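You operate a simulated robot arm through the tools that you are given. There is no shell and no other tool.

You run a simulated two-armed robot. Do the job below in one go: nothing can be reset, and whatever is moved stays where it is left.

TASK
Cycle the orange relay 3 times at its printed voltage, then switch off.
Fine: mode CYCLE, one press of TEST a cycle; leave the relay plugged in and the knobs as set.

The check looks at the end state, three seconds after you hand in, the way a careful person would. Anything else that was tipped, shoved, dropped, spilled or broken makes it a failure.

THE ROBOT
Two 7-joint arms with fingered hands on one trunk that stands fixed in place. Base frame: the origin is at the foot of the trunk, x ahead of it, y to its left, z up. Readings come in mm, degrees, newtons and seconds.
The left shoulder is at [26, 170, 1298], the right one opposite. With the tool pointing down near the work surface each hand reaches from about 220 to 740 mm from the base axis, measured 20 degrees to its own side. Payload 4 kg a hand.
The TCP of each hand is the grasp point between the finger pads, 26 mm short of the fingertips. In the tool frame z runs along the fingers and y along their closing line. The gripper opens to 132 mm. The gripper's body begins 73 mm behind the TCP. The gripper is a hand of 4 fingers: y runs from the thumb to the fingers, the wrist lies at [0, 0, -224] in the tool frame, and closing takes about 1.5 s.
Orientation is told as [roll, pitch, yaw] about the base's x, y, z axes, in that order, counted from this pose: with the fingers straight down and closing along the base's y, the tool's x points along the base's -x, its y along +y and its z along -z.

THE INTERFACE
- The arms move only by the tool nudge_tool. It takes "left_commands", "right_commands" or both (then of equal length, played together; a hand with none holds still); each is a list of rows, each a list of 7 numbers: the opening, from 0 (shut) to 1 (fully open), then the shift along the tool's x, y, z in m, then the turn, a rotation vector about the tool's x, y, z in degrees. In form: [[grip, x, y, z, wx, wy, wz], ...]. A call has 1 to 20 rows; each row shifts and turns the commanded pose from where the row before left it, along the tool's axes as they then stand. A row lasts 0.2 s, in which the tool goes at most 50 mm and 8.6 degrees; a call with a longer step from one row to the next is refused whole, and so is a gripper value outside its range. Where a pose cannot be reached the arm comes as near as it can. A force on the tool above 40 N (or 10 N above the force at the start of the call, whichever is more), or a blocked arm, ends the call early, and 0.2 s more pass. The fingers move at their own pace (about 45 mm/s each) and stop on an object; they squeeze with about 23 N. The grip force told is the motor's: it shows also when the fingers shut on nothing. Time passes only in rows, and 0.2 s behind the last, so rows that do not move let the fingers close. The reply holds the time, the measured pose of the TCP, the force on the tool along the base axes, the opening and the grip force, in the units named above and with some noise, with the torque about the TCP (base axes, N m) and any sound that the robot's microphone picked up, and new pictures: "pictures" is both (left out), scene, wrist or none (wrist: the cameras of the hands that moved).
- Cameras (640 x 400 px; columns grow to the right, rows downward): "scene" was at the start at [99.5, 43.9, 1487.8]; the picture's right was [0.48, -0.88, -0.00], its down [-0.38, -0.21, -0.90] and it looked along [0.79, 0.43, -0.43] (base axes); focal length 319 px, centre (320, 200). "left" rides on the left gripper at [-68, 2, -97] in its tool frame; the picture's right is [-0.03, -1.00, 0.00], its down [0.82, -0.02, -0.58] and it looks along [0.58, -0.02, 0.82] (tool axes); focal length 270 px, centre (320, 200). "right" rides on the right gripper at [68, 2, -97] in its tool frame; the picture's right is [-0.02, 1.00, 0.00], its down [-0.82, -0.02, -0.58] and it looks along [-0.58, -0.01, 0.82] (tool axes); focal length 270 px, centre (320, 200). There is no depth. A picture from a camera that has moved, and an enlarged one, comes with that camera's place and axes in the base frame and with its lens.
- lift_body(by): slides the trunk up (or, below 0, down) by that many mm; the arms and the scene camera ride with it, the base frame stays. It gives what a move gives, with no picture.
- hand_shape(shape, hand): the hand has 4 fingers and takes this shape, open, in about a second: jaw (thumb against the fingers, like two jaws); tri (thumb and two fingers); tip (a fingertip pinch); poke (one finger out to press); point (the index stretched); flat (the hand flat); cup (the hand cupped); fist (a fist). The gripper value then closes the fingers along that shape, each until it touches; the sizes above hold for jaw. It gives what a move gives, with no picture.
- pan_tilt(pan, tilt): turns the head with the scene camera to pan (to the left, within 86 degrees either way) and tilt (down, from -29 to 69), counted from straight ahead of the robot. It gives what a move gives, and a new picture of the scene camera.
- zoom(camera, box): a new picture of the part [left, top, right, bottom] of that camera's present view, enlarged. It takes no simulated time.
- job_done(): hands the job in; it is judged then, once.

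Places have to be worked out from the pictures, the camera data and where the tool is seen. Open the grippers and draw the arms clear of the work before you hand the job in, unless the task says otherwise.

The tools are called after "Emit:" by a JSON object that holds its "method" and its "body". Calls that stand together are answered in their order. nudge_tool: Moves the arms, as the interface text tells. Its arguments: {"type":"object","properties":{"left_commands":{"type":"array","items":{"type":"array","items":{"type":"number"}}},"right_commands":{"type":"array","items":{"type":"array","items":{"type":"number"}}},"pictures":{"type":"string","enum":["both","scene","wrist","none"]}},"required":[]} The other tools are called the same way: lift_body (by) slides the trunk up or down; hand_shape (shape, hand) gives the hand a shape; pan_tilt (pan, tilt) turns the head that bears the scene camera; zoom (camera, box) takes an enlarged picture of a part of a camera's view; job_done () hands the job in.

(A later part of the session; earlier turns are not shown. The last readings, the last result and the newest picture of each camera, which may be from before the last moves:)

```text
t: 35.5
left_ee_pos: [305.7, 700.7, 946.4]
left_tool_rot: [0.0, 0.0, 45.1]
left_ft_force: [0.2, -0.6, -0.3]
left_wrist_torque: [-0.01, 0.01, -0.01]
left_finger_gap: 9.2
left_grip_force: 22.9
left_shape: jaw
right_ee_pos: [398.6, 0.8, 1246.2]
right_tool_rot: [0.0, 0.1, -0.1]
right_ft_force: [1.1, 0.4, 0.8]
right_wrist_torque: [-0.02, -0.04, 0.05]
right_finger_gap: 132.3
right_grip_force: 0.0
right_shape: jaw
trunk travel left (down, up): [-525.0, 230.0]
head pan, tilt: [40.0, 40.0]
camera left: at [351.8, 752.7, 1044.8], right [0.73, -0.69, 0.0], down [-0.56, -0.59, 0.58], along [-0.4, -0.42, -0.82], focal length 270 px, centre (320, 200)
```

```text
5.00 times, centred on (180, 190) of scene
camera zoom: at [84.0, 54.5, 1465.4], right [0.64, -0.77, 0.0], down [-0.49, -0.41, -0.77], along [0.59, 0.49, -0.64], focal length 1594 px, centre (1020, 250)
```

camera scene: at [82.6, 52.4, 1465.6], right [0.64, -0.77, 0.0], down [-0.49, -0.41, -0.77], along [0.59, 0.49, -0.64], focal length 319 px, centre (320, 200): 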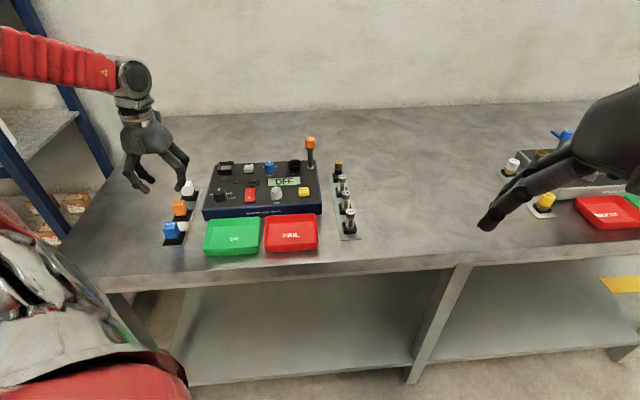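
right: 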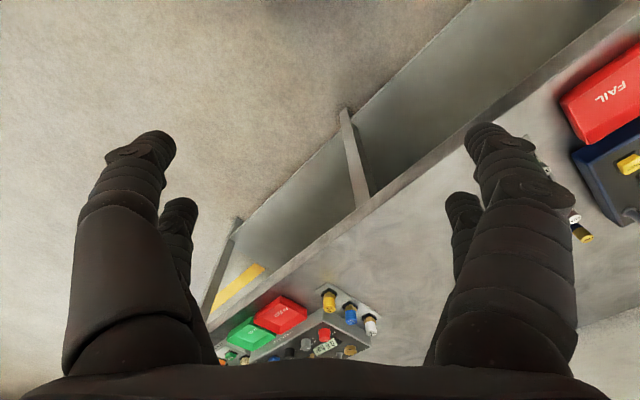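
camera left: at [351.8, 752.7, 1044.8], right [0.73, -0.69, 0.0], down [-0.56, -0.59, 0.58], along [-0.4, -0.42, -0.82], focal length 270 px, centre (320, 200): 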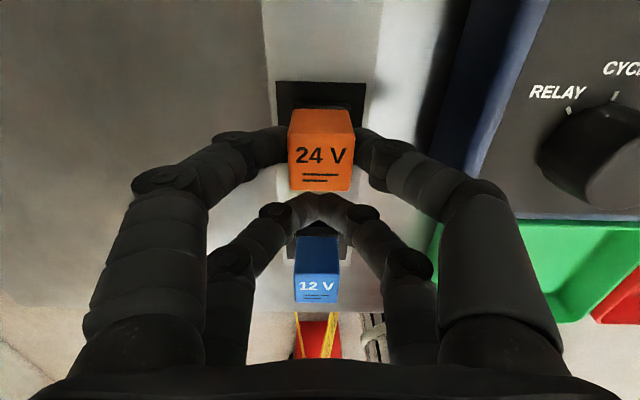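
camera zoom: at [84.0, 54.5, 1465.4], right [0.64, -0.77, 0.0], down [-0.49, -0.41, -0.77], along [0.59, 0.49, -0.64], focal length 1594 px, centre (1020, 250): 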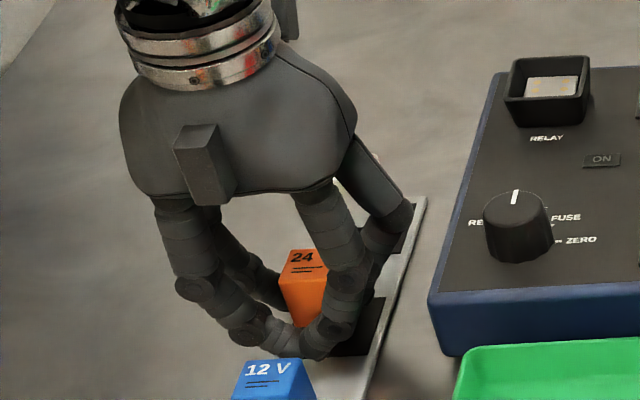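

The relay is pinched squarely between the camera-side fingers. I lift slowly, straight up.

Emit:
{"method": "nudge_tool", "body": {"left_commands": [[0, 0, 0, -0.005, 0, 0, 0], [0, 0, 0, -0.01, 0, 0, 0], [0, 0, 0, -0.015, 0, 0, 0], [0, 0, 0, -0.02, 0, 0, 0], [0, 0, 0, 0, 0, 0, 0]], "pictures": "both"}}

Emit:
{"method": "zoom", "body": {"camera": "left", "box": [220, 50, 420, 210]}}

Emit:
{"method": "zoom", "body": {"camera": "scene", "box": [140, 130, 220, 210]}}

```text
t: 36.8
left_ee_pos: [304.2, 701.2, 996.1]
left_tool_rot: [0.0, 0.0, 45.0]
left_ft_force: [-0.9, 0.3, -0.8]
left_wrist_torque: [0.01, 0.02, 0.03]
left_finger_gap: 9.0
left_grip_force: 22.8
left_shape: jaw
right_ee_pos: [399.4, 1.6, 1246.9]
right_tool_rot: [0.1, 0.0, 0.0]
right_ft_force: [0.7, 1.2, 0.2]
right_wrist_torque: [0.02, 0.0, -0.03]
right_finger_gap: 132.0
right_grip_force: 0.1
right_shape: jaw
trunk travel left (down, up): [-525.0, 230.0]
head pan, tilt: [40.0, 40.0]
camera scene: at [84.2, 54.8, 1465.3], right [0.64, -0.77, 0.0], down [-0.49, -0.41, -0.77], along [0.59, 0.49, -0.64], focal length 319 px, centre (320, 200)
camera left: at [350.3, 753.5, 1093.9], right [0.73, -0.69, 0.0], down [-0.56, -0.59, 0.58], along [-0.4, -0.42, -0.82], focal length 270 px, centre (320, 200)
```

scene: 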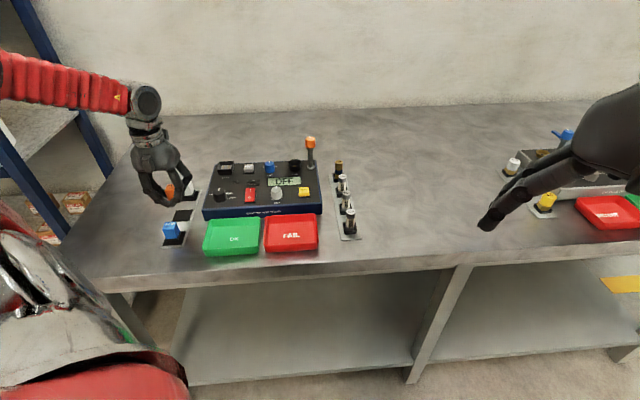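
left: 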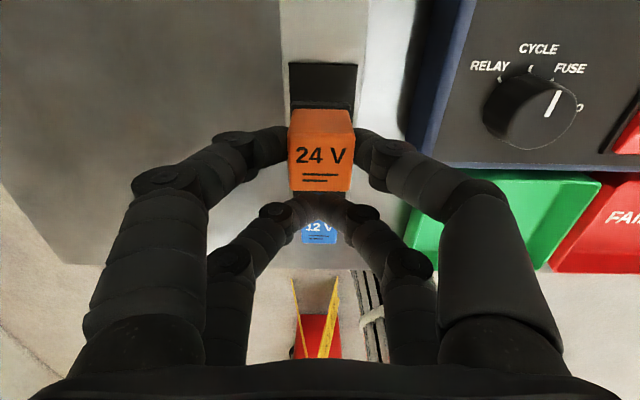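

```text
2.50 times, centred on (320, 130) of left
camera zoom: at [350.3, 753.5, 1093.9], right [0.73, -0.69, 0.0], down [-0.56, -0.59, 0.58], along [-0.4, -0.42, -0.82], focal length 676 px, centre (320, 375)
```

zoom: 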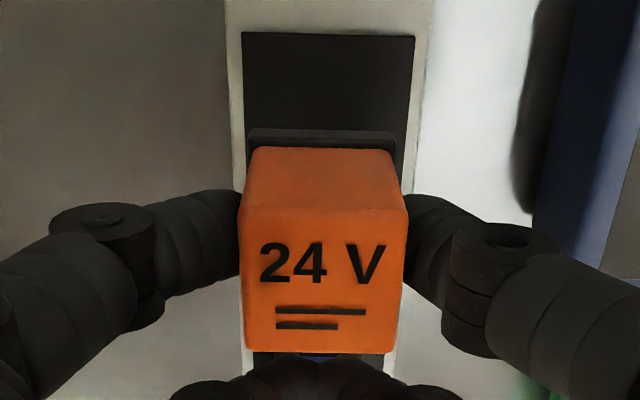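

```text
5.00 times, centred on (180, 170) of scene
camera zoom: at [84.2, 54.8, 1465.3], right [0.64, -0.77, 0.0], down [-0.49, -0.41, -0.77], along [0.59, 0.49, -0.64], focal length 1594 px, centre (1020, 350)
```

zoom: 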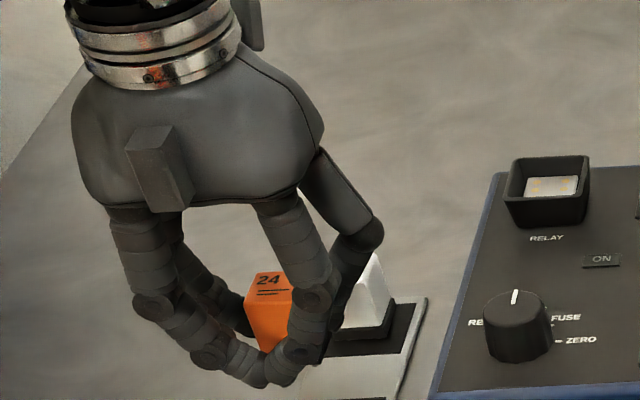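

The relay came out cleanly and is held level. I raise it to about z 1050 and carry it across to above the socket.

Emit:
{"method": "nudge_tool", "body": {"left_commands": [[0, 0, 0, -0.027, 0, 0, 0], [0, 0, 0, -0.027, 0, 0, 0], [0, -0.0261, -0.0202, 0, 0, 0, 0], [0, -0.0261, -0.0202, 0, 0, 0, 0], [0, -0.0261, -0.0202, 0, 0, 0, 0], [0, -0.0261, -0.0202, 0, 0, 0, 0], [0, -0.0261, -0.0202, 0, 0, 0, 0], [0, 0, 0, 0, 0, 0, 0], [0, 0, 0, 0, 0, 0, 0]], "pictures": "both"}}

Emit:
{"method": "zoom", "body": {"camera": "left", "box": [220, 50, 420, 210]}}

Emit:
{"method": "zoom", "body": {"camera": "scene", "box": [180, 110, 260, 190]}}

```text
t: 38.8
left_ee_pos: [466.8, 722.9, 1051.7]
left_tool_rot: [0.0, -0.1, 45.0]
left_ft_force: [1.5, -0.1, -0.8]
left_wrist_torque: [-0.01, 0.01, -0.01]
left_finger_gap: 8.7
left_grip_force: 23.2
left_shape: jaw
right_ee_pos: [399.6, -0.3, 1247.3]
right_tool_rot: [-0.1, 0.1, 0.1]
right_ft_force: [-0.5, -1.0, 0.2]
right_wrist_torque: [0.04, 0.02, -0.02]
right_finger_gap: 132.1
right_grip_force: 0.1
right_shape: jaw
trunk travel left (down, up): [-525.0, 230.0]
head pan, tilt: [40.0, 40.0]
camera scene: at [84.8, 53.8, 1465.4], right [0.64, -0.77, 0.0], down [-0.49, -0.41, -0.77], along [0.59, 0.49, -0.64], focal length 319 px, centre (320, 200)
camera left: at [513.3, 774.1, 1150.4], right [0.73, -0.69, 0.0], down [-0.56, -0.59, 0.58], along [-0.4, -0.42, -0.82], focal length 270 px, centre (320, 200)
```

scene: 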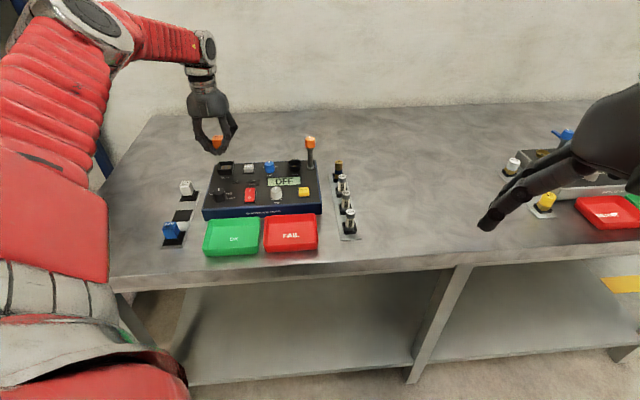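
left: 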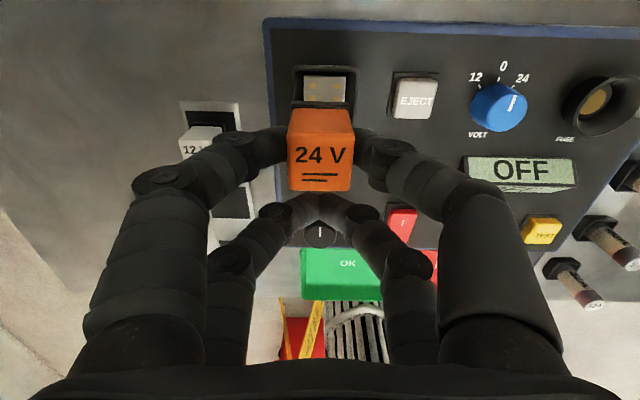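

```text
2.50 times, centred on (320, 130) of left
camera zoom: at [513.3, 774.1, 1150.4], right [0.73, -0.69, 0.0], down [-0.56, -0.59, 0.58], along [-0.4, -0.42, -0.82], focal length 676 px, centre (320, 375)
```

zoom: 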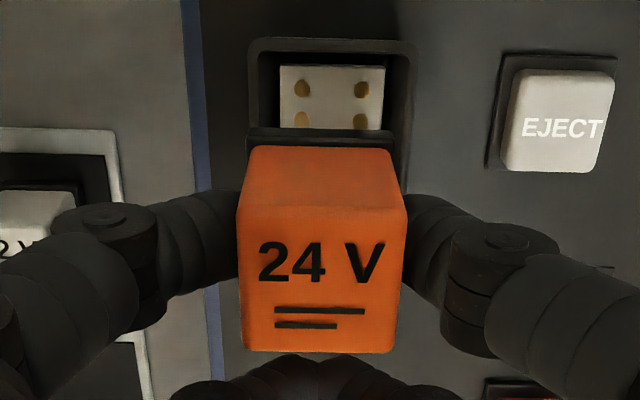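

```text
5.00 times, centred on (220, 150) of scene
camera zoom: at [84.8, 53.8, 1465.4], right [0.64, -0.77, 0.0], down [-0.49, -0.41, -0.77], along [0.59, 0.49, -0.64], focal length 1594 px, centre (820, 450)
```

zoom: 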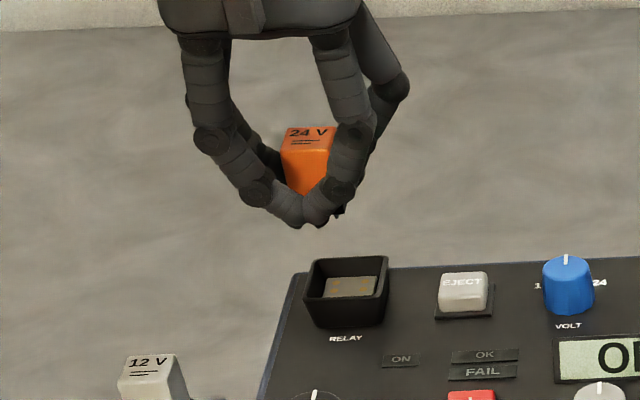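

Comparing relay and socket in both cameras, the socket is about 2.9 mm further to the panel's right, and they agree front to back. I correct that and lower until the relay's base is just above the rim.

Emit:
{"method": "nudge_tool", "body": {"left_commands": [[0, 0, -0.0029, 0, 0, 0, 0], [0, 0, 0, 0.012, 0, 0, 0], [0, 0, 0, 0.012, 0, 0, 0], [0, 0, 0, 0.01, 0, 0, 0], [0, 0, 0, 0, 0, 0, 0], [0, 0, 0, 0, 0, 0, 0]], "pictures": "both"}}

Emit:
{"method": "zoom", "body": {"camera": "left", "box": [240, 80, 400, 210]}}

Emit:
{"method": "zoom", "body": {"camera": "scene", "box": [195, 130, 255, 180]}}

```text
t: 40.1
left_ee_pos: [472.9, 720.9, 1017.0]
left_tool_rot: [0.0, 0.1, 45.0]
left_ft_force: [-0.6, 0.5, 0.0]
left_wrist_torque: [0.01, 0.0, 0.01]
left_finger_gap: 8.9
left_grip_force: 22.2
left_shape: jaw
right_ee_pos: [398.9, -0.5, 1247.3]
right_tool_rot: [0.0, 0.0, 0.1]
right_ft_force: [0.6, 0.0, -0.4]
right_wrist_torque: [-0.03, -0.02, -0.02]
right_finger_gap: 131.6
right_grip_force: 0.0
right_shape: jaw
trunk travel left (down, up): [-525.0, 230.0]
head pan, tilt: [40.0, 40.0]
camera scene: at [84.4, 54.4, 1465.3], right [0.64, -0.77, 0.0], down [-0.49, -0.41, -0.77], along [0.59, 0.49, -0.64], focal length 319 px, centre (320, 200)
camera left: at [517.9, 772.1, 1114.7], right [0.73, -0.69, 0.0], down [-0.56, -0.59, 0.58], along [-0.4, -0.42, -0.82], focal length 270 px, centre (320, 200)
```

scene: 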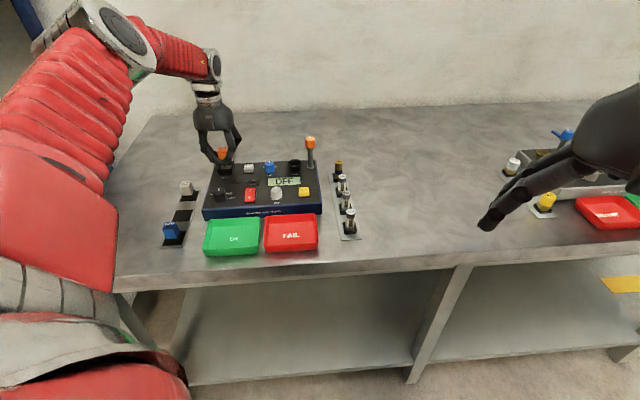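
left: 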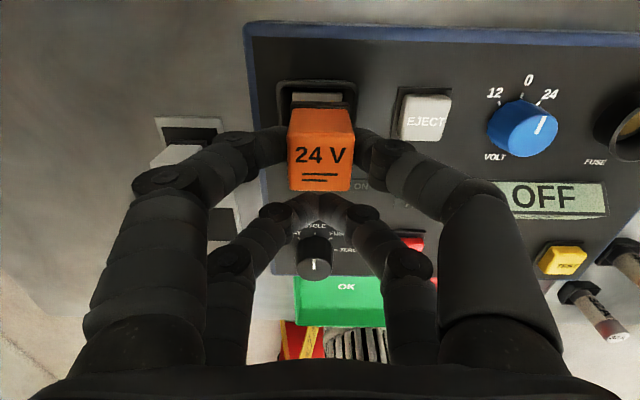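

```text
3.08 times, centred on (320, 145) of left
camera zoom: at [517.9, 772.1, 1114.7], right [0.73, -0.69, 0.0], down [-0.56, -0.59, 0.58], along [-0.4, -0.42, -0.82], focal length 832 px, centre (320, 369)
```

zoom: 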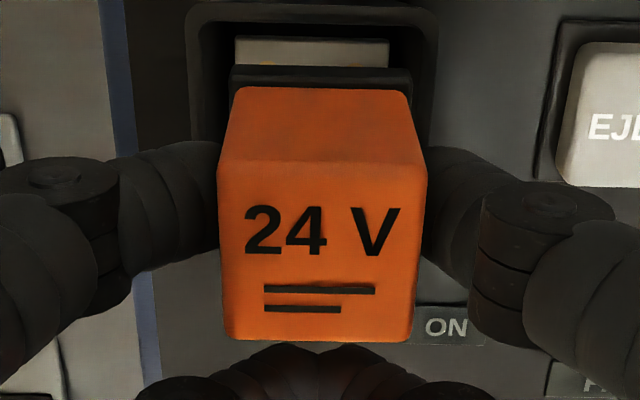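

```text
8.00 times, centred on (225, 155) of scene
camera zoom: at [84.4, 54.4, 1465.3], right [0.64, -0.77, 0.0], down [-0.49, -0.41, -0.77], along [0.59, 0.49, -0.64], focal length 2550 px, centre (1080, 560)
```

zoom: 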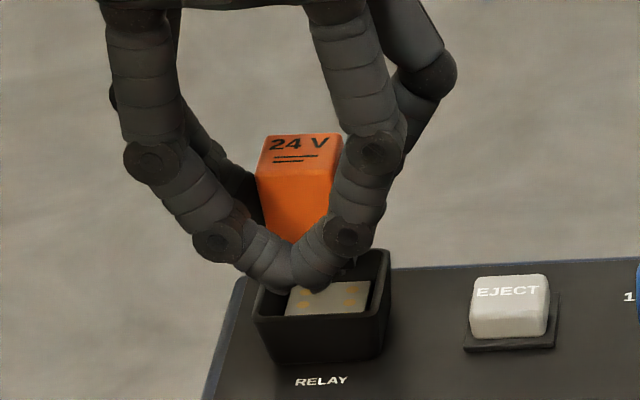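

The wrist view now shows the socket about 1.9 mm to the panel's left of the relay. I correct that, wait for the arm to settle and lower a few mm more.

Emit:
{"method": "nudge_tool", "body": {"left_commands": [[0, 0.0005, 0.0019, 0, 0, 0, 0], [0, 0, 0, 0.004, 0, 0, 0], [0, 0, 0, 0, 0, 0, 0], [0, 0, 0, 0, 0, 0, 0], [0, 0, 0, 0, 0, 0, 0], [0, 0, 0, 0, 0, 0, 0]], "pictures": "none"}}

Emit:
{"method": "zoom", "body": {"camera": "left", "box": [240, 70, 400, 200]}}

Emit:
{"method": "zoom", "body": {"camera": "scene", "box": [195, 130, 255, 180]}}

```text
t: 41.5
left_ee_pos: [471.0, 720.8, 1013.2]
left_tool_rot: [0.0, -0.1, 45.0]
left_ft_force: [-0.1, -1.1, 0.1]
left_wrist_torque: [0.01, -0.02, -0.02]
left_finger_gap: 8.8
left_grip_force: 22.6
left_shape: jaw
right_ee_pos: [399.0, 0.7, 1247.5]
right_tool_rot: [0.0, 0.1, -0.1]
right_ft_force: [-0.1, -0.3, 1.0]
right_wrist_torque: [-0.04, -0.01, -0.01]
right_finger_gap: 132.0
right_grip_force: 0.2
right_shape: jaw
trunk travel left (down, up): [-525.0, 230.0]
head pan, tilt: [40.0, 40.0]
```

```text
3.08 times, centred on (320, 135) of left
camera zoom: at [516.5, 772.9, 1111.4], right [0.73, -0.69, 0.0], down [-0.56, -0.59, 0.58], along [-0.4, -0.42, -0.82], focal length 832 px, centre (320, 400)
```

zoom: 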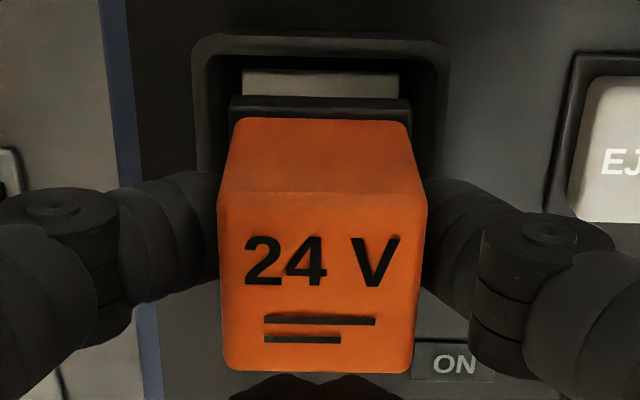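

```text
8.00 times, centred on (225, 155) of scene
camera zoom: at [84.3, 54.4, 1465.4], right [0.64, -0.77, 0.0], down [-0.49, -0.41, -0.77], along [0.59, 0.49, -0.64], focal length 2550 px, centre (1080, 560)
```

zoom: 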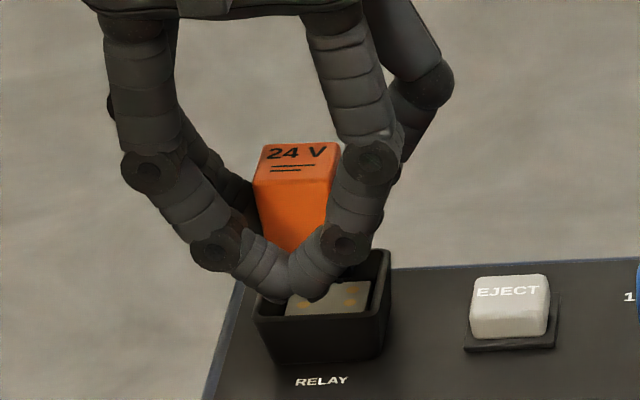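

The relay and socket are now aligned to within about 1 mm in both directions. I lower in small steps, watching the force.

Emit:
{"method": "nudge_tool", "body": {"left_commands": [[0, 0, 0, 0.004, 0, 0, 0], [0, 0, 0, 0.004, 0, 0, 0], [0, 0, 0, 0.003, 0, 0, 0], [0, 0, 0, 0, 0, 0, 0]], "pictures": "none"}}

Emit:
{"method": "zoom", "body": {"camera": "left", "box": [240, 70, 400, 200]}}

Emit:
{"method": "zoom", "body": {"camera": "scene", "box": [195, 130, 255, 180]}}

```text
t: 42.5
left_ee_pos: [470.1, 721.0, 1007.4]
left_tool_rot: [0.0, -0.2, 45.1]
left_ft_force: [-0.3, 0.5, 0.4]
left_wrist_torque: [-0.02, -0.03, 0.02]
left_finger_gap: 8.4
left_grip_force: 22.7
left_shape: jaw
left hand out of reach, approached as far as the arm can: row 2
right_ee_pos: [398.5, 2.3, 1246.8]
right_tool_rot: [0.0, 0.2, 0.1]
right_ft_force: [-0.2, 0.2, 0.4]
right_wrist_torque: [0.05, 0.01, -0.01]
right_finger_gap: 131.9
right_grip_force: 0.1
right_shape: jaw
trunk travel left (down, up): [-525.0, 230.0]
head pan, tilt: [40.0, 40.0]
```

```text
3.08 times, centred on (320, 135) of left
camera zoom: at [515.0, 773.3, 1105.2], right [0.73, -0.69, 0.0], down [-0.56, -0.59, 0.57], along [-0.4, -0.42, -0.82], focal length 832 px, centre (320, 400)
```

zoom: 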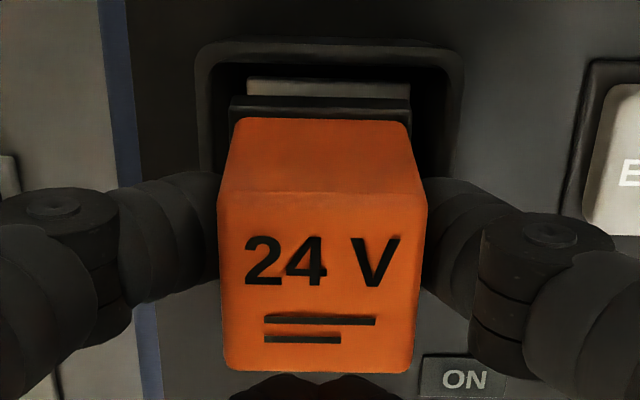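

```text
8.00 times, centred on (225, 155) of scene
camera zoom: at [84.1, 54.6, 1465.4], right [0.64, -0.77, 0.0], down [-0.49, -0.41, -0.77], along [0.59, 0.49, -0.64], focal length 2550 px, centre (1080, 560)
```

zoom: 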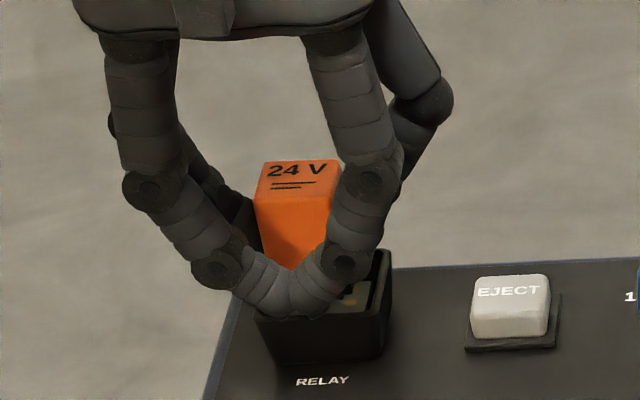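

The arm reached the limit of its reach at z≈1007, with no contact yet. I raise the hand 65 mm and lower the trunk 65 mm, which brings the shoulder level with the wrist and gains reach.

Emit:
{"method": "nudge_tool", "body": {"left_commands": [[0, 0, 0, -0.02, 0, 0, 0], [0, 0, 0, -0.025, 0, 0, 0], [0, 0, 0, -0.025, 0, 0, 0], [0, 0, 0, 0, 0, 0, 0]], "pictures": "none"}}

Emit:
{"method": "lift_body", "body": {"by": -65}}

Emit:
{"method": "zoom", "body": {"camera": "left", "box": [240, 60, 400, 190]}}

Emit:
{"method": "zoom", "body": {"camera": "scene", "box": [170, 70, 290, 170]}}

```text
t: 43.5
left_ee_pos: [468.4, 720.7, 1076.9]
left_tool_rot: [0.0, 0.0, 45.2]
left_ft_force: [-0.2, 0.7, -1.3]
left_wrist_torque: [0.0, 0.0, -0.04]
left_finger_gap: 8.5
left_grip_force: 23.1
left_shape: jaw
right_ee_pos: [398.7, 0.5, 1247.8]
right_tool_rot: [0.0, 0.2, 0.0]
right_ft_force: [0.5, 0.2, 0.1]
right_wrist_torque: [0.0, -0.03, 0.01]
right_finger_gap: 132.1
right_grip_force: 0.1
right_shape: jaw
trunk travel left (down, up): [-525.0, 230.0]
head pan, tilt: [40.0, 40.0]
```

```text
t: 44.6
left_ee_pos: [469.4, 720.2, 1011.5]
left_tool_rot: [0.1, 0.0, 45.1]
left_ft_force: [0.0, 0.2, -0.3]
left_wrist_torque: [-0.04, -0.01, 0.02]
left_finger_gap: 8.8
left_grip_force: 23.2
left_shape: jaw
right_ee_pos: [397.7, 0.3, 1183.2]
right_tool_rot: [0.0, 0.0, 0.0]
right_ft_force: [0.8, 0.4, 0.2]
right_wrist_torque: [0.02, 0.01, 0.01]
right_finger_gap: 132.1
right_grip_force: 0.0
right_shape: jaw
trunk travel left (down, up): [-460.0, 295.0]
head pan, tilt: [40.0, 40.0]
```

```text
3.08 times, centred on (320, 125) of left
camera zoom: at [515.1, 772.7, 1109.9], right [0.73, -0.69, 0.0], down [-0.56, -0.59, 0.58], along [-0.4, -0.42, -0.82], focal length 832 px, centre (320, 431)
```

zoom: 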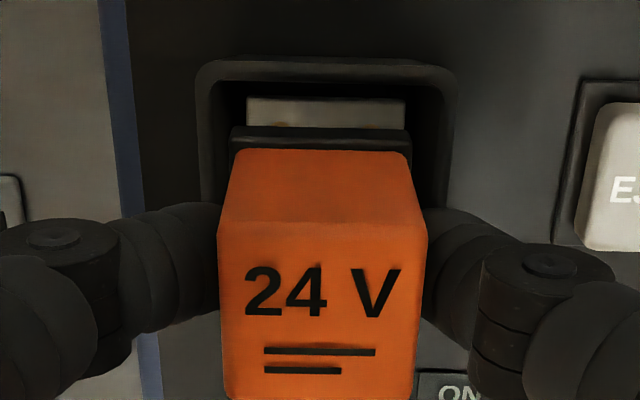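

```text
4.00 times, centred on (230, 120) of scene
camera zoom: at [91.9, 54.3, 1400.1], right [0.64, -0.77, 0.0], down [-0.49, -0.41, -0.77], along [0.59, 0.49, -0.64], focal length 1275 px, centre (680, 520)
```

zoom: 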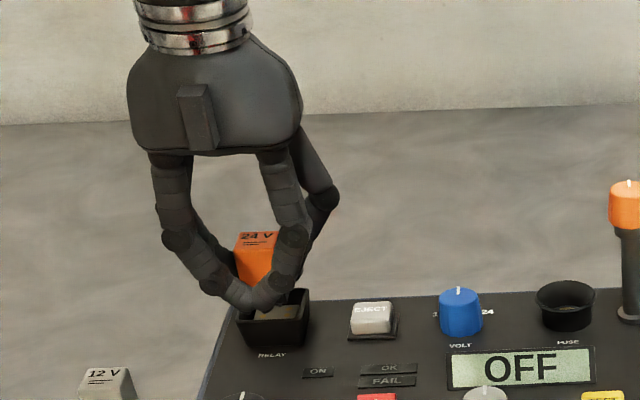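

With the trunk lowered, the relay is again just above the socket, centred to within 1 mm. I nudge 0.8 mm right and descend in small steps.

Emit:
{"method": "nudge_tool", "body": {"left_commands": [[0, -0.0004, -0.0008, 0.002, 0, 0, 0], [0, 0, 0, 0.003, 0, 0, 0], [0, 0, 0, 0.003, 0, 0, 0], [0, 0, 0, 0.003, 0, 0, 0], [0, 0, 0, 0, 0, 0, 0]], "pictures": "none"}}

Emit:
{"method": "zoom", "body": {"camera": "left", "box": [240, 70, 400, 200]}}

Emit:
{"method": "zoom", "body": {"camera": "scene", "box": [190, 90, 270, 170]}}

```text
t: 45.8
left_ee_pos: [470.0, 721.3, 999.8]
left_tool_rot: [0.0, 0.0, 45.0]
left_ft_force: [0.4, 0.7, 0.0]
left_wrist_torque: [-0.03, 0.0, 0.0]
left_finger_gap: 8.7
left_grip_force: 22.9
left_shape: jaw
right_ee_pos: [399.0, 0.1, 1182.1]
right_tool_rot: [0.0, 0.0, 0.0]
right_ft_force: [0.4, 0.5, -0.7]
right_wrist_torque: [-0.04, 0.02, 0.0]
right_finger_gap: 131.9
right_grip_force: 0.0
right_shape: jaw
trunk travel left (down, up): [-460.0, 295.0]
head pan, tilt: [40.0, 40.0]
```

```text
3.08 times, centred on (320, 135) of left
camera zoom: at [516.0, 772.6, 1098.4], right [0.73, -0.69, 0.0], down [-0.56, -0.59, 0.58], along [-0.4, -0.42, -0.82], focal length 832 px, centre (320, 400)
```

zoom: 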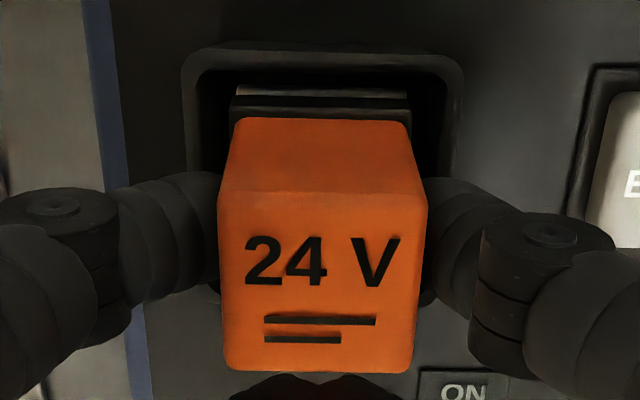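

```text
5.00 times, centred on (230, 130) of scene
camera zoom: at [92.4, 54.4, 1400.0], right [0.64, -0.77, 0.0], down [-0.49, -0.41, -0.77], along [0.59, 0.49, -0.64], focal length 1594 px, centre (770, 550)
```

zoom: 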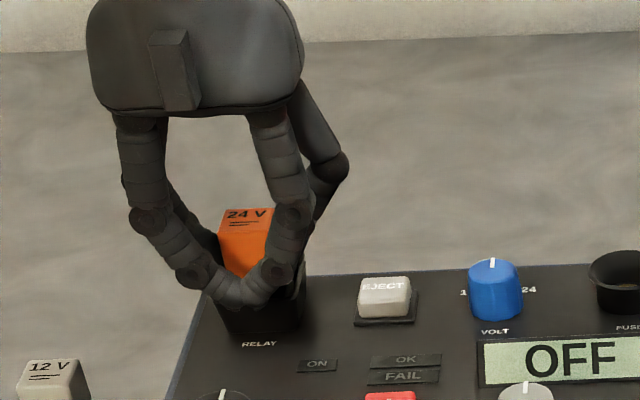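

The relay's base is entering the socket, well centred and with zero force. I continue down in 2 mm steps.

Emit:
{"method": "nudge_tool", "body": {"left_commands": [[0, 0, 0, 0.002, 0, 0, 0], [0, 0, 0, 0.002, 0, 0, 0], [0, 0, 0, 0, 0, 0, 0]], "pictures": "none"}}

Emit:
{"method": "zoom", "body": {"camera": "left", "box": [240, 70, 400, 200]}}

```text
t: 46.6
left_ee_pos: [470.1, 721.3, 996.4]
left_tool_rot: [0.0, 0.1, 45.1]
left_ft_force: [-0.2, -0.1, -0.7]
left_wrist_torque: [-0.01, -0.01, 0.0]
left_finger_gap: 8.6
left_grip_force: 22.8
left_shape: jaw
right_ee_pos: [398.6, 0.6, 1182.1]
right_tool_rot: [0.0, 0.1, 0.0]
right_ft_force: [0.2, 0.2, -1.2]
right_wrist_torque: [0.0, 0.0, 0.02]
right_finger_gap: 131.8
right_grip_force: 0.1
right_shape: jaw
trunk travel left (down, up): [-460.0, 295.0]
head pan, tilt: [40.0, 40.0]
```

```text
3.08 times, centred on (320, 135) of left
camera zoom: at [515.7, 772.6, 1094.3], right [0.73, -0.69, 0.0], down [-0.56, -0.59, 0.58], along [-0.4, -0.42, -0.82], focal length 832 px, centre (320, 400)
```

zoom: 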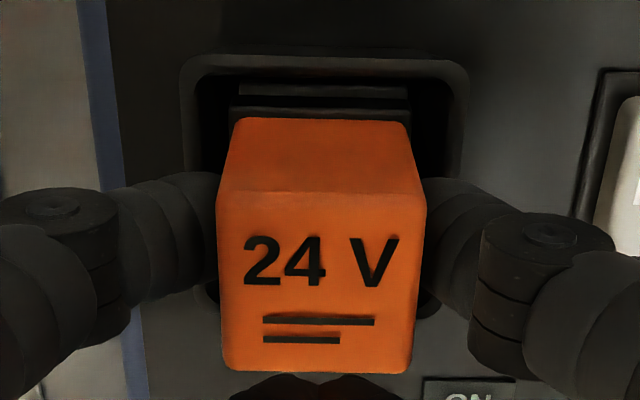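

Still no contact and about 0.6 mm of lateral offset. I correct it and keep lowering.

Emit:
{"method": "nudge_tool", "body": {"left_commands": [[0, 0, -0.0006, 0.0015, 0, 0, 0], [0, 0, 0, 0.0015, 0, 0, 0], [0, 0, 0, 0.0015, 0, 0, 0], [0, 0, 0, 0, 0, 0, 0]], "pictures": "none"}}

Emit:
{"method": "zoom", "body": {"camera": "left", "box": [240, 70, 400, 200]}}

Emit:
{"method": "zoom", "body": {"camera": "scene", "box": [190, 100, 270, 170]}}

```text
t: 47.6
left_ee_pos: [471.5, 720.4, 992.8]
left_tool_rot: [0.0, -0.2, 45.1]
left_ft_force: [0.7, 1.2, 9.8]
left_wrist_torque: [0.05, -0.2, 0.0]
left_finger_gap: 9.1
left_grip_force: 22.5
left_shape: jaw
right_ee_pos: [397.9, 0.0, 1182.0]
right_tool_rot: [0.1, 0.1, 0.0]
right_ft_force: [0.4, 0.4, 0.3]
right_wrist_torque: [0.0, 0.04, 0.02]
right_finger_gap: 132.1
right_grip_force: 0.1
right_shape: jaw
trunk travel left (down, up): [-460.0, 295.0]
head pan, tilt: [40.0, 40.0]
```

```text
3.08 times, centred on (320, 135) of left
camera zoom: at [516.6, 771.8, 1091.5], right [0.73, -0.69, 0.0], down [-0.56, -0.59, 0.58], along [-0.4, -0.42, -0.82], focal length 832 px, centre (320, 400)
```

zoom: 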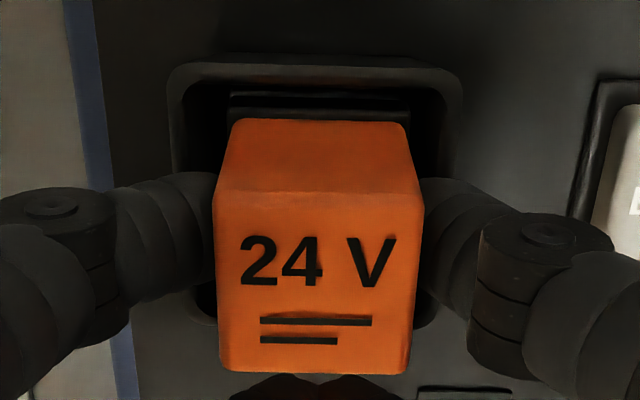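

```text
5.71 times, centred on (230, 135) of scene
camera zoom: at [91.6, 53.6, 1400.2], right [0.64, -0.77, 0.0], down [-0.49, -0.41, -0.77], along [0.59, 0.49, -0.64], focal length 1822 px, centre (834, 571)
```

zoom: 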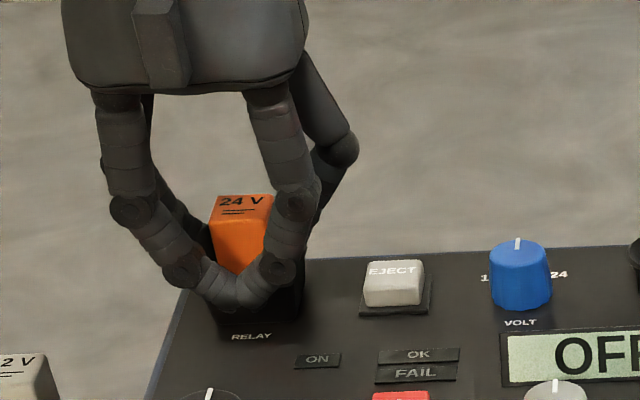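

Contact is made with about 10 N upward force. The relay is about 0.8 mm right of the socket's centre, so I ease it back left and press further in 1 mm steps.

Emit:
{"method": "nudge_tool", "body": {"left_commands": [[0, 0, 0.0008, -0.001, 0, 0, 0], [0, 0, 0, 0, 0, 0, 0], [0, 0, 0, 0.001, 0, 0, 0], [0, 0, 0, 0.001, 0, 0, 0], [0, 0, 0, 0.001, 0, 0, 0], [0, 0, 0, 0, 0, 0, 0]], "pictures": "none"}}

Emit:
{"method": "zoom", "body": {"camera": "left", "box": [240, 70, 400, 200]}}

Emit:
{"method": "zoom", "body": {"camera": "scene", "box": [190, 100, 270, 170]}}

```text
t: 49.0
left_ee_pos: [471.2, 721.7, 993.2]
left_tool_rot: [0.0, -0.3, 44.9]
left_ft_force: [2.2, -0.2, 22.1]
left_wrist_torque: [0.03, -0.49, -0.04]
left_finger_gap: 10.0
left_grip_force: 23.1
left_shape: jaw
right_ee_pos: [398.0, -1.1, 1183.3]
right_tool_rot: [0.2, 0.0, -0.1]
right_ft_force: [0.5, 0.3, 0.0]
right_wrist_torque: [0.01, -0.02, 0.01]
right_finger_gap: 131.9
right_grip_force: 0.1
right_shape: jaw
trunk travel left (down, up): [-460.0, 295.0]
head pan, tilt: [40.0, 40.0]
```

```text
3.08 times, centred on (320, 135) of left
camera zoom: at [516.4, 771.7, 1091.2], right [0.73, -0.69, 0.0], down [-0.56, -0.59, 0.57], along [-0.39, -0.42, -0.82], focal length 832 px, centre (320, 400)
```

zoom: 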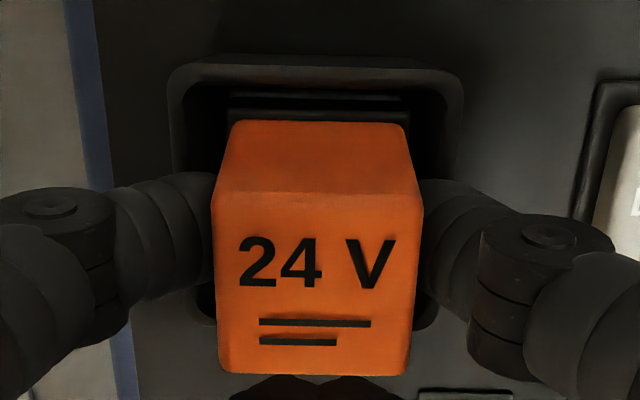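

```text
5.71 times, centred on (230, 135) of scene
camera zoom: at [90.9, 52.0, 1400.3], right [0.64, -0.77, 0.0], down [-0.49, -0.41, -0.77], along [0.59, 0.49, -0.64], focal length 1822 px, centre (834, 571)
```

zoom: 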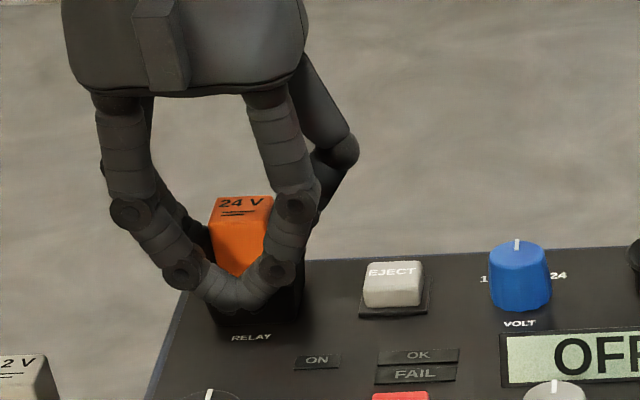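

Force is 22 N with no click and little travel yet. I press a little further, still below the 40 N limit, to see if it seats.

Emit:
{"method": "nudge_tool", "body": {"left_commands": [[0, 0, 0, 0.001, 0, 0, 0], [0, 0, 0, 0.001, 0, 0, 0], [0, 0, 0, 0, 0, 0, 0]], "pictures": "none"}}

Emit:
{"method": "zoom", "body": {"camera": "left", "box": [240, 70, 400, 200]}}

Emit:
{"method": "zoom", "body": {"camera": "scene", "box": [200, 115, 250, 160]}}

```text
t: 49.8
left_ee_pos: [471.0, 720.0, 992.6]
left_tool_rot: [-0.1, -0.4, 45.0]
left_ft_force: [6.7, 2.9, 33.3]
left_wrist_torque: [0.17, -0.81, 0.01]
left_finger_gap: 11.2
left_grip_force: 23.2
left_shape: jaw
right_ee_pos: [398.2, -1.9, 1182.5]
right_tool_rot: [0.2, 0.1, 0.0]
right_ft_force: [0.3, 0.4, -0.5]
right_wrist_torque: [0.01, -0.01, -0.01]
right_finger_gap: 132.0
right_grip_force: 0.0
right_shape: jaw
trunk travel left (down, up): [-460.0, 295.0]
head pan, tilt: [40.0, 40.0]
```

```text
3.08 times, centred on (320, 135) of left
camera zoom: at [516.0, 770.6, 1090.5], right [0.73, -0.69, 0.0], down [-0.57, -0.59, 0.57], along [-0.39, -0.42, -0.82], focal length 832 px, centre (320, 400)
```

zoom: 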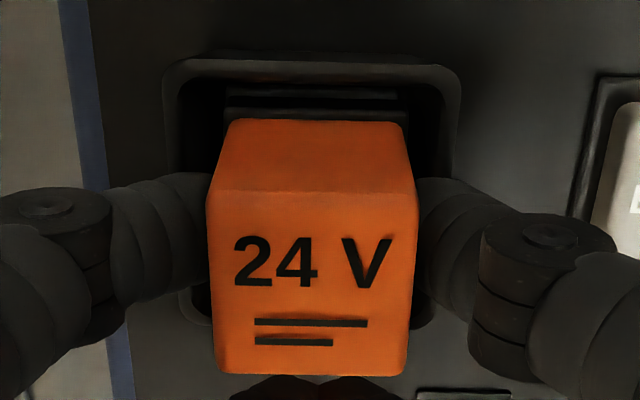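

```text
8.89 times, centred on (225, 138) of scene
camera zoom: at [90.7, 51.2, 1400.4], right [0.64, -0.77, 0.0], down [-0.49, -0.41, -0.77], along [0.59, 0.49, -0.64], focal length 2833 px, centre (1164, 756)
```

zoom: 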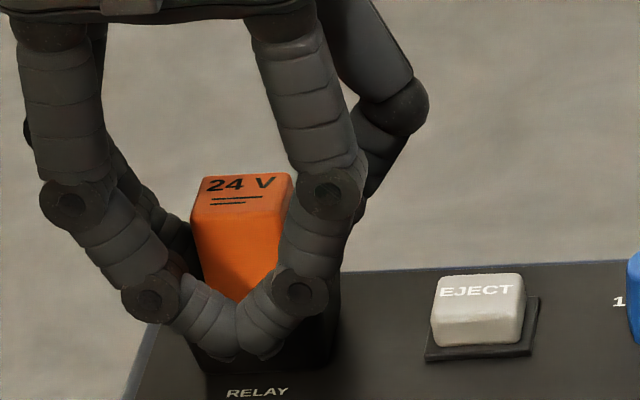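

At 33 N there's no travel. The fingertips reach 26 mm below the TCP, z≈967, so they are resting on the socket rim. I back off 2.5 mm to unload, open the fingers slightly to leave the relay standing in the socket, and rise.

Emit:
{"method": "nudge_tool", "body": {"left_commands": [[0, 0, 0, -0.002, 0, 0, 0], [0, 0, 0, -0.002, 0, 0, 0], [0, 0, 0, 0, 0, 0, 0]], "pictures": "none"}}

Emit:
{"method": "zoom", "body": {"camera": "left", "box": [240, 70, 400, 200]}}

```text
t: 50.6
left_ee_pos: [470.8, 720.3, 991.4]
left_tool_rot: [0.1, 0.1, 44.9]
left_ft_force: [5.8, -0.9, 18.5]
left_wrist_torque: [0.04, -0.53, -0.06]
left_finger_gap: 10.9
left_grip_force: 23.0
left_shape: jaw
right_ee_pos: [398.4, -1.0, 1182.6]
right_tool_rot: [0.2, 0.1, 0.0]
right_ft_force: [0.3, 0.1, 0.1]
right_wrist_torque: [0.0, 0.02, 0.01]
right_finger_gap: 132.2
right_grip_force: 0.1
right_shape: jaw
trunk travel left (down, up): [-460.0, 295.0]
head pan, tilt: [40.0, 40.0]
```

```text
3.08 times, centred on (320, 135) of left
camera zoom: at [515.6, 771.9, 1090.6], right [0.73, -0.69, 0.0], down [-0.56, -0.59, 0.58], along [-0.4, -0.42, -0.82], focal length 832 px, centre (320, 400)
```

zoom: 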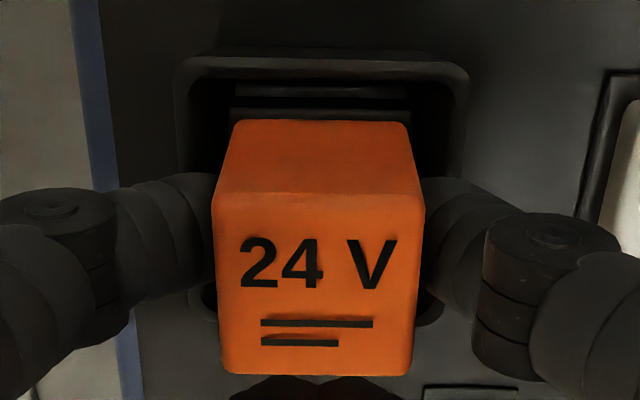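

Still 18 N of load. I ease up another 1.5 mm before opening.

Emit:
{"method": "nudge_tool", "body": {"left_commands": [[0, 0, 0, -0.0015, 0, 0, 0], [0, 0, 0, 0, 0, 0, 0]], "pictures": "none"}}

Emit:
{"method": "zoom", "body": {"camera": "left", "box": [240, 70, 400, 200]}}

```text
t: 51.2
left_ee_pos: [470.0, 720.7, 992.3]
left_tool_rot: [0.1, 0.0, 45.0]
left_ft_force: [4.2, -2.3, 10.2]
left_wrist_torque: [0.0, -0.32, -0.05]
left_finger_gap: 11.3
left_grip_force: 23.2
left_shape: jaw
right_ee_pos: [399.4, -1.7, 1182.1]
right_tool_rot: [0.1, 0.1, 0.0]
right_ft_force: [0.1, 0.8, -0.3]
right_wrist_torque: [-0.01, -0.02, -0.01]
right_finger_gap: 132.2
right_grip_force: 0.1
right_shape: jaw
trunk travel left (down, up): [-460.0, 295.0]
head pan, tilt: [40.0, 40.0]
```

```text
3.08 times, centred on (320, 135) of left
camera zoom: at [515.6, 772.2, 1090.8], right [0.73, -0.69, 0.0], down [-0.56, -0.59, 0.58], along [-0.4, -0.42, -0.82], focal length 832 px, centre (320, 400)
```

zoom: 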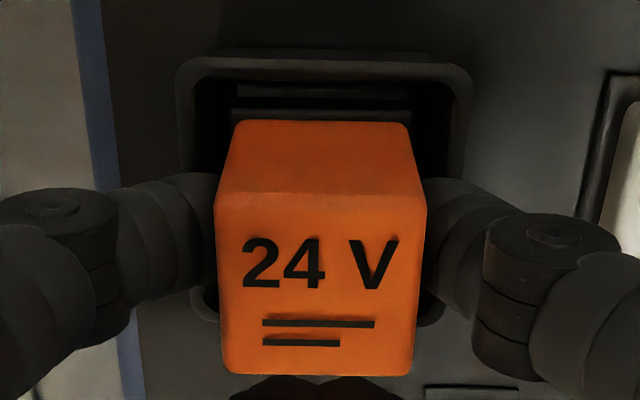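

The load is down to 10 N and the relay is centred laterally. I raise 1 mm more and open the fingers gently.

Emit:
{"method": "nudge_tool", "body": {"left_commands": [[0, 0, 0, -0.001, 0, 0, 0], [0, 0, 0, 0, 0, 0, 0], [0.25, 0, 0, 0, 0, 0, 0], [0.3, 0, 0, 0, 0, 0, 0], [0.35, 0, 0, 0, 0, 0, 0], [0.35, 0, 0, 0, 0, 0, 0], [0.35, 0, 0, 0, 0, 0, 0], [0.35, 0, 0, 0, 0, 0, 0]], "pictures": "wrist"}}

Emit:
{"method": "zoom", "body": {"camera": "left", "box": [240, 70, 400, 200]}}

Emit:
{"method": "zoom", "body": {"camera": "scene", "box": [200, 115, 250, 160]}}

```text
t: 53.0
left_ee_pos: [471.4, 723.0, 995.1]
left_tool_rot: [0.0, 0.0, 45.0]
left_ft_force: [-1.1, -0.4, -0.3]
left_wrist_torque: [-0.01, 0.01, 0.03]
left_finger_gap: 45.7
left_grip_force: 0.0
left_shape: jaw
right_ee_pos: [399.2, -0.5, 1181.4]
right_tool_rot: [0.0, 0.1, 0.0]
right_ft_force: [-0.2, -0.6, -1.1]
right_wrist_torque: [0.02, 0.02, -0.01]
right_finger_gap: 131.7
right_grip_force: 0.0
right_shape: jaw
trunk travel left (down, up): [-460.0, 295.0]
head pan, tilt: [40.0, 40.0]
camera left: at [516.3, 773.7, 1092.7], right [0.73, -0.69, 0.0], down [-0.56, -0.59, 0.58], along [-0.4, -0.42, -0.82], focal length 270 px, centre (320, 200)
```

left: 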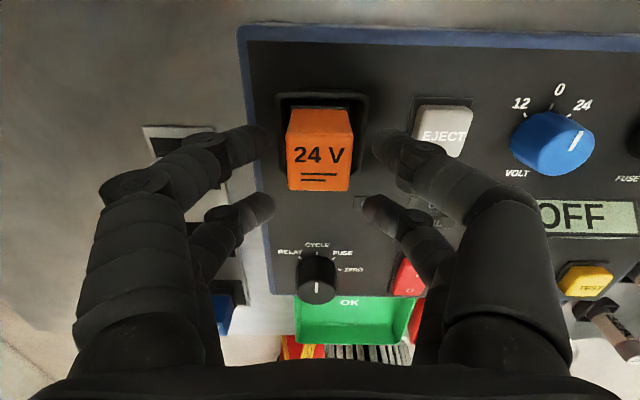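

```text
3.08 times, centred on (320, 135) of left
camera zoom: at [516.3, 773.7, 1092.7], right [0.73, -0.69, 0.0], down [-0.56, -0.59, 0.58], along [-0.4, -0.42, -0.82], focal length 832 px, centre (320, 400)
```

zoom: 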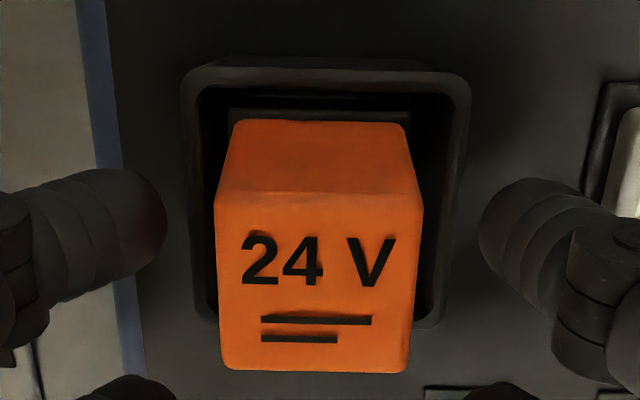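

```text
8.89 times, centred on (225, 138) of scene
camera zoom: at [92.4, 54.4, 1400.0], right [0.64, -0.77, 0.0], down [-0.49, -0.41, -0.77], along [0.59, 0.49, -0.64], focal length 2833 px, centre (1164, 756)
```

zoom: 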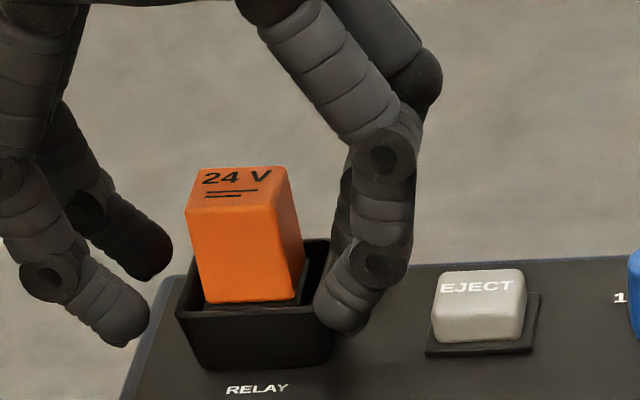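

The relay stands upright in the socket. I take closer looks to judge its seating depth and centring before pressing it home from above.

Emit:
{"method": "zoom", "body": {"camera": "scene", "box": [212, 130, 240, 158]}}

Emit:
{"method": "zoom", "body": {"camera": "left", "box": [270, 85, 370, 150]}}

```text
14.29 times, centred on (226, 144) of scene
camera zoom: at [92.4, 54.4, 1400.0], right [0.64, -0.77, 0.0], down [-0.49, -0.41, -0.77], along [0.59, 0.49, -0.64], focal length 4554 px, centre (1663, 1000)
```

zoom: 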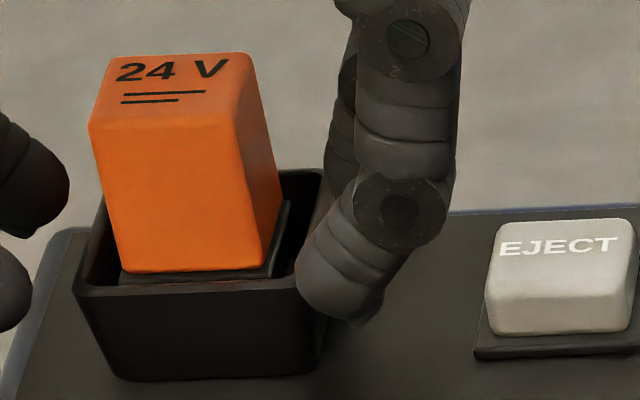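

```text
6.15 times, centred on (320, 118) of left
camera zoom: at [516.3, 773.7, 1092.7], right [0.73, -0.69, 0.0], down [-0.56, -0.59, 0.58], along [-0.4, -0.42, -0.82], focal length 1663 px, centre (320, 708)
```

zoom: 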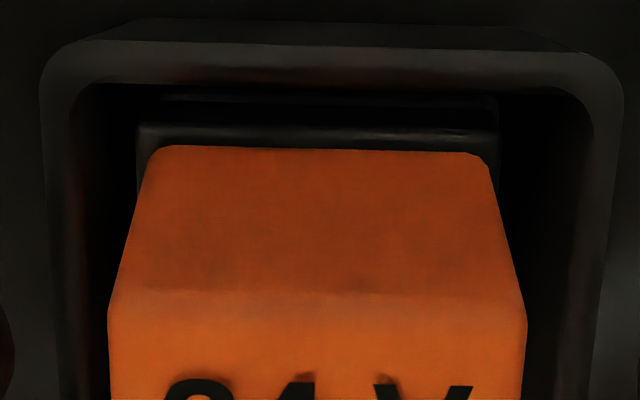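

The relay is resting on the contact face about 1 mm left of the socket's centre, apparently not pressed home. I rise 9 mm so the fingertips clear the rim, centre the hand on the socket and regrip higher on the body.

Emit:
{"method": "nudge_tool", "body": {"left_commands": [[0.35, 0, 0, -0.005, 0, 0, 0], [0.35, 0.0005, -0.0008, -0.004, 0, 0, 0], [0.35, 0, 0, 0, 0, 0, 0], [0.35, 0, 0, 0, 0, 0, 0]], "pictures": "none"}}

Emit:
{"method": "zoom", "body": {"camera": "left", "box": [260, 80, 380, 170]}}

```text
t: 54.0
left_ee_pos: [470.6, 720.2, 1003.3]
left_tool_rot: [-0.1, 0.0, 45.0]
left_ft_force: [0.0, 0.3, -0.8]
left_wrist_torque: [-0.01, 0.03, -0.01]
left_finger_gap: 45.7
left_grip_force: 0.0
left_shape: jaw
right_ee_pos: [399.2, -0.0, 1182.7]
right_tool_rot: [0.1, 0.2, 0.0]
right_ft_force: [0.0, -0.3, -0.1]
right_wrist_torque: [-0.03, 0.05, 0.01]
right_finger_gap: 132.1
right_grip_force: 0.1
right_shape: jaw
trunk travel left (down, up): [-460.0, 295.0]
head pan, tilt: [40.0, 40.0]
```

```text
4.44 times, centred on (320, 125) of left
camera zoom: at [516.6, 771.6, 1100.9], right [0.73, -0.69, 0.0], down [-0.56, -0.59, 0.58], along [-0.4, -0.42, -0.82], focal length 1201 px, centre (320, 533)
```

zoom: 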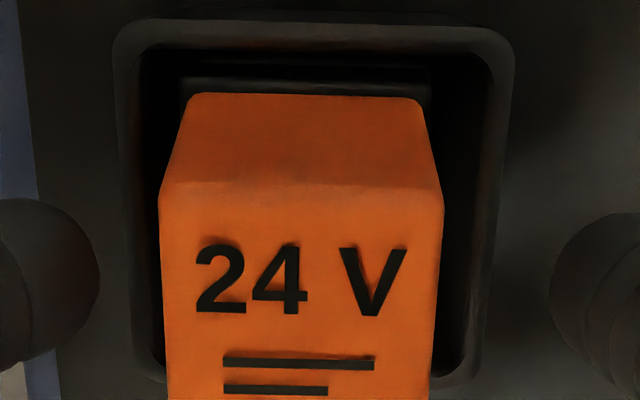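

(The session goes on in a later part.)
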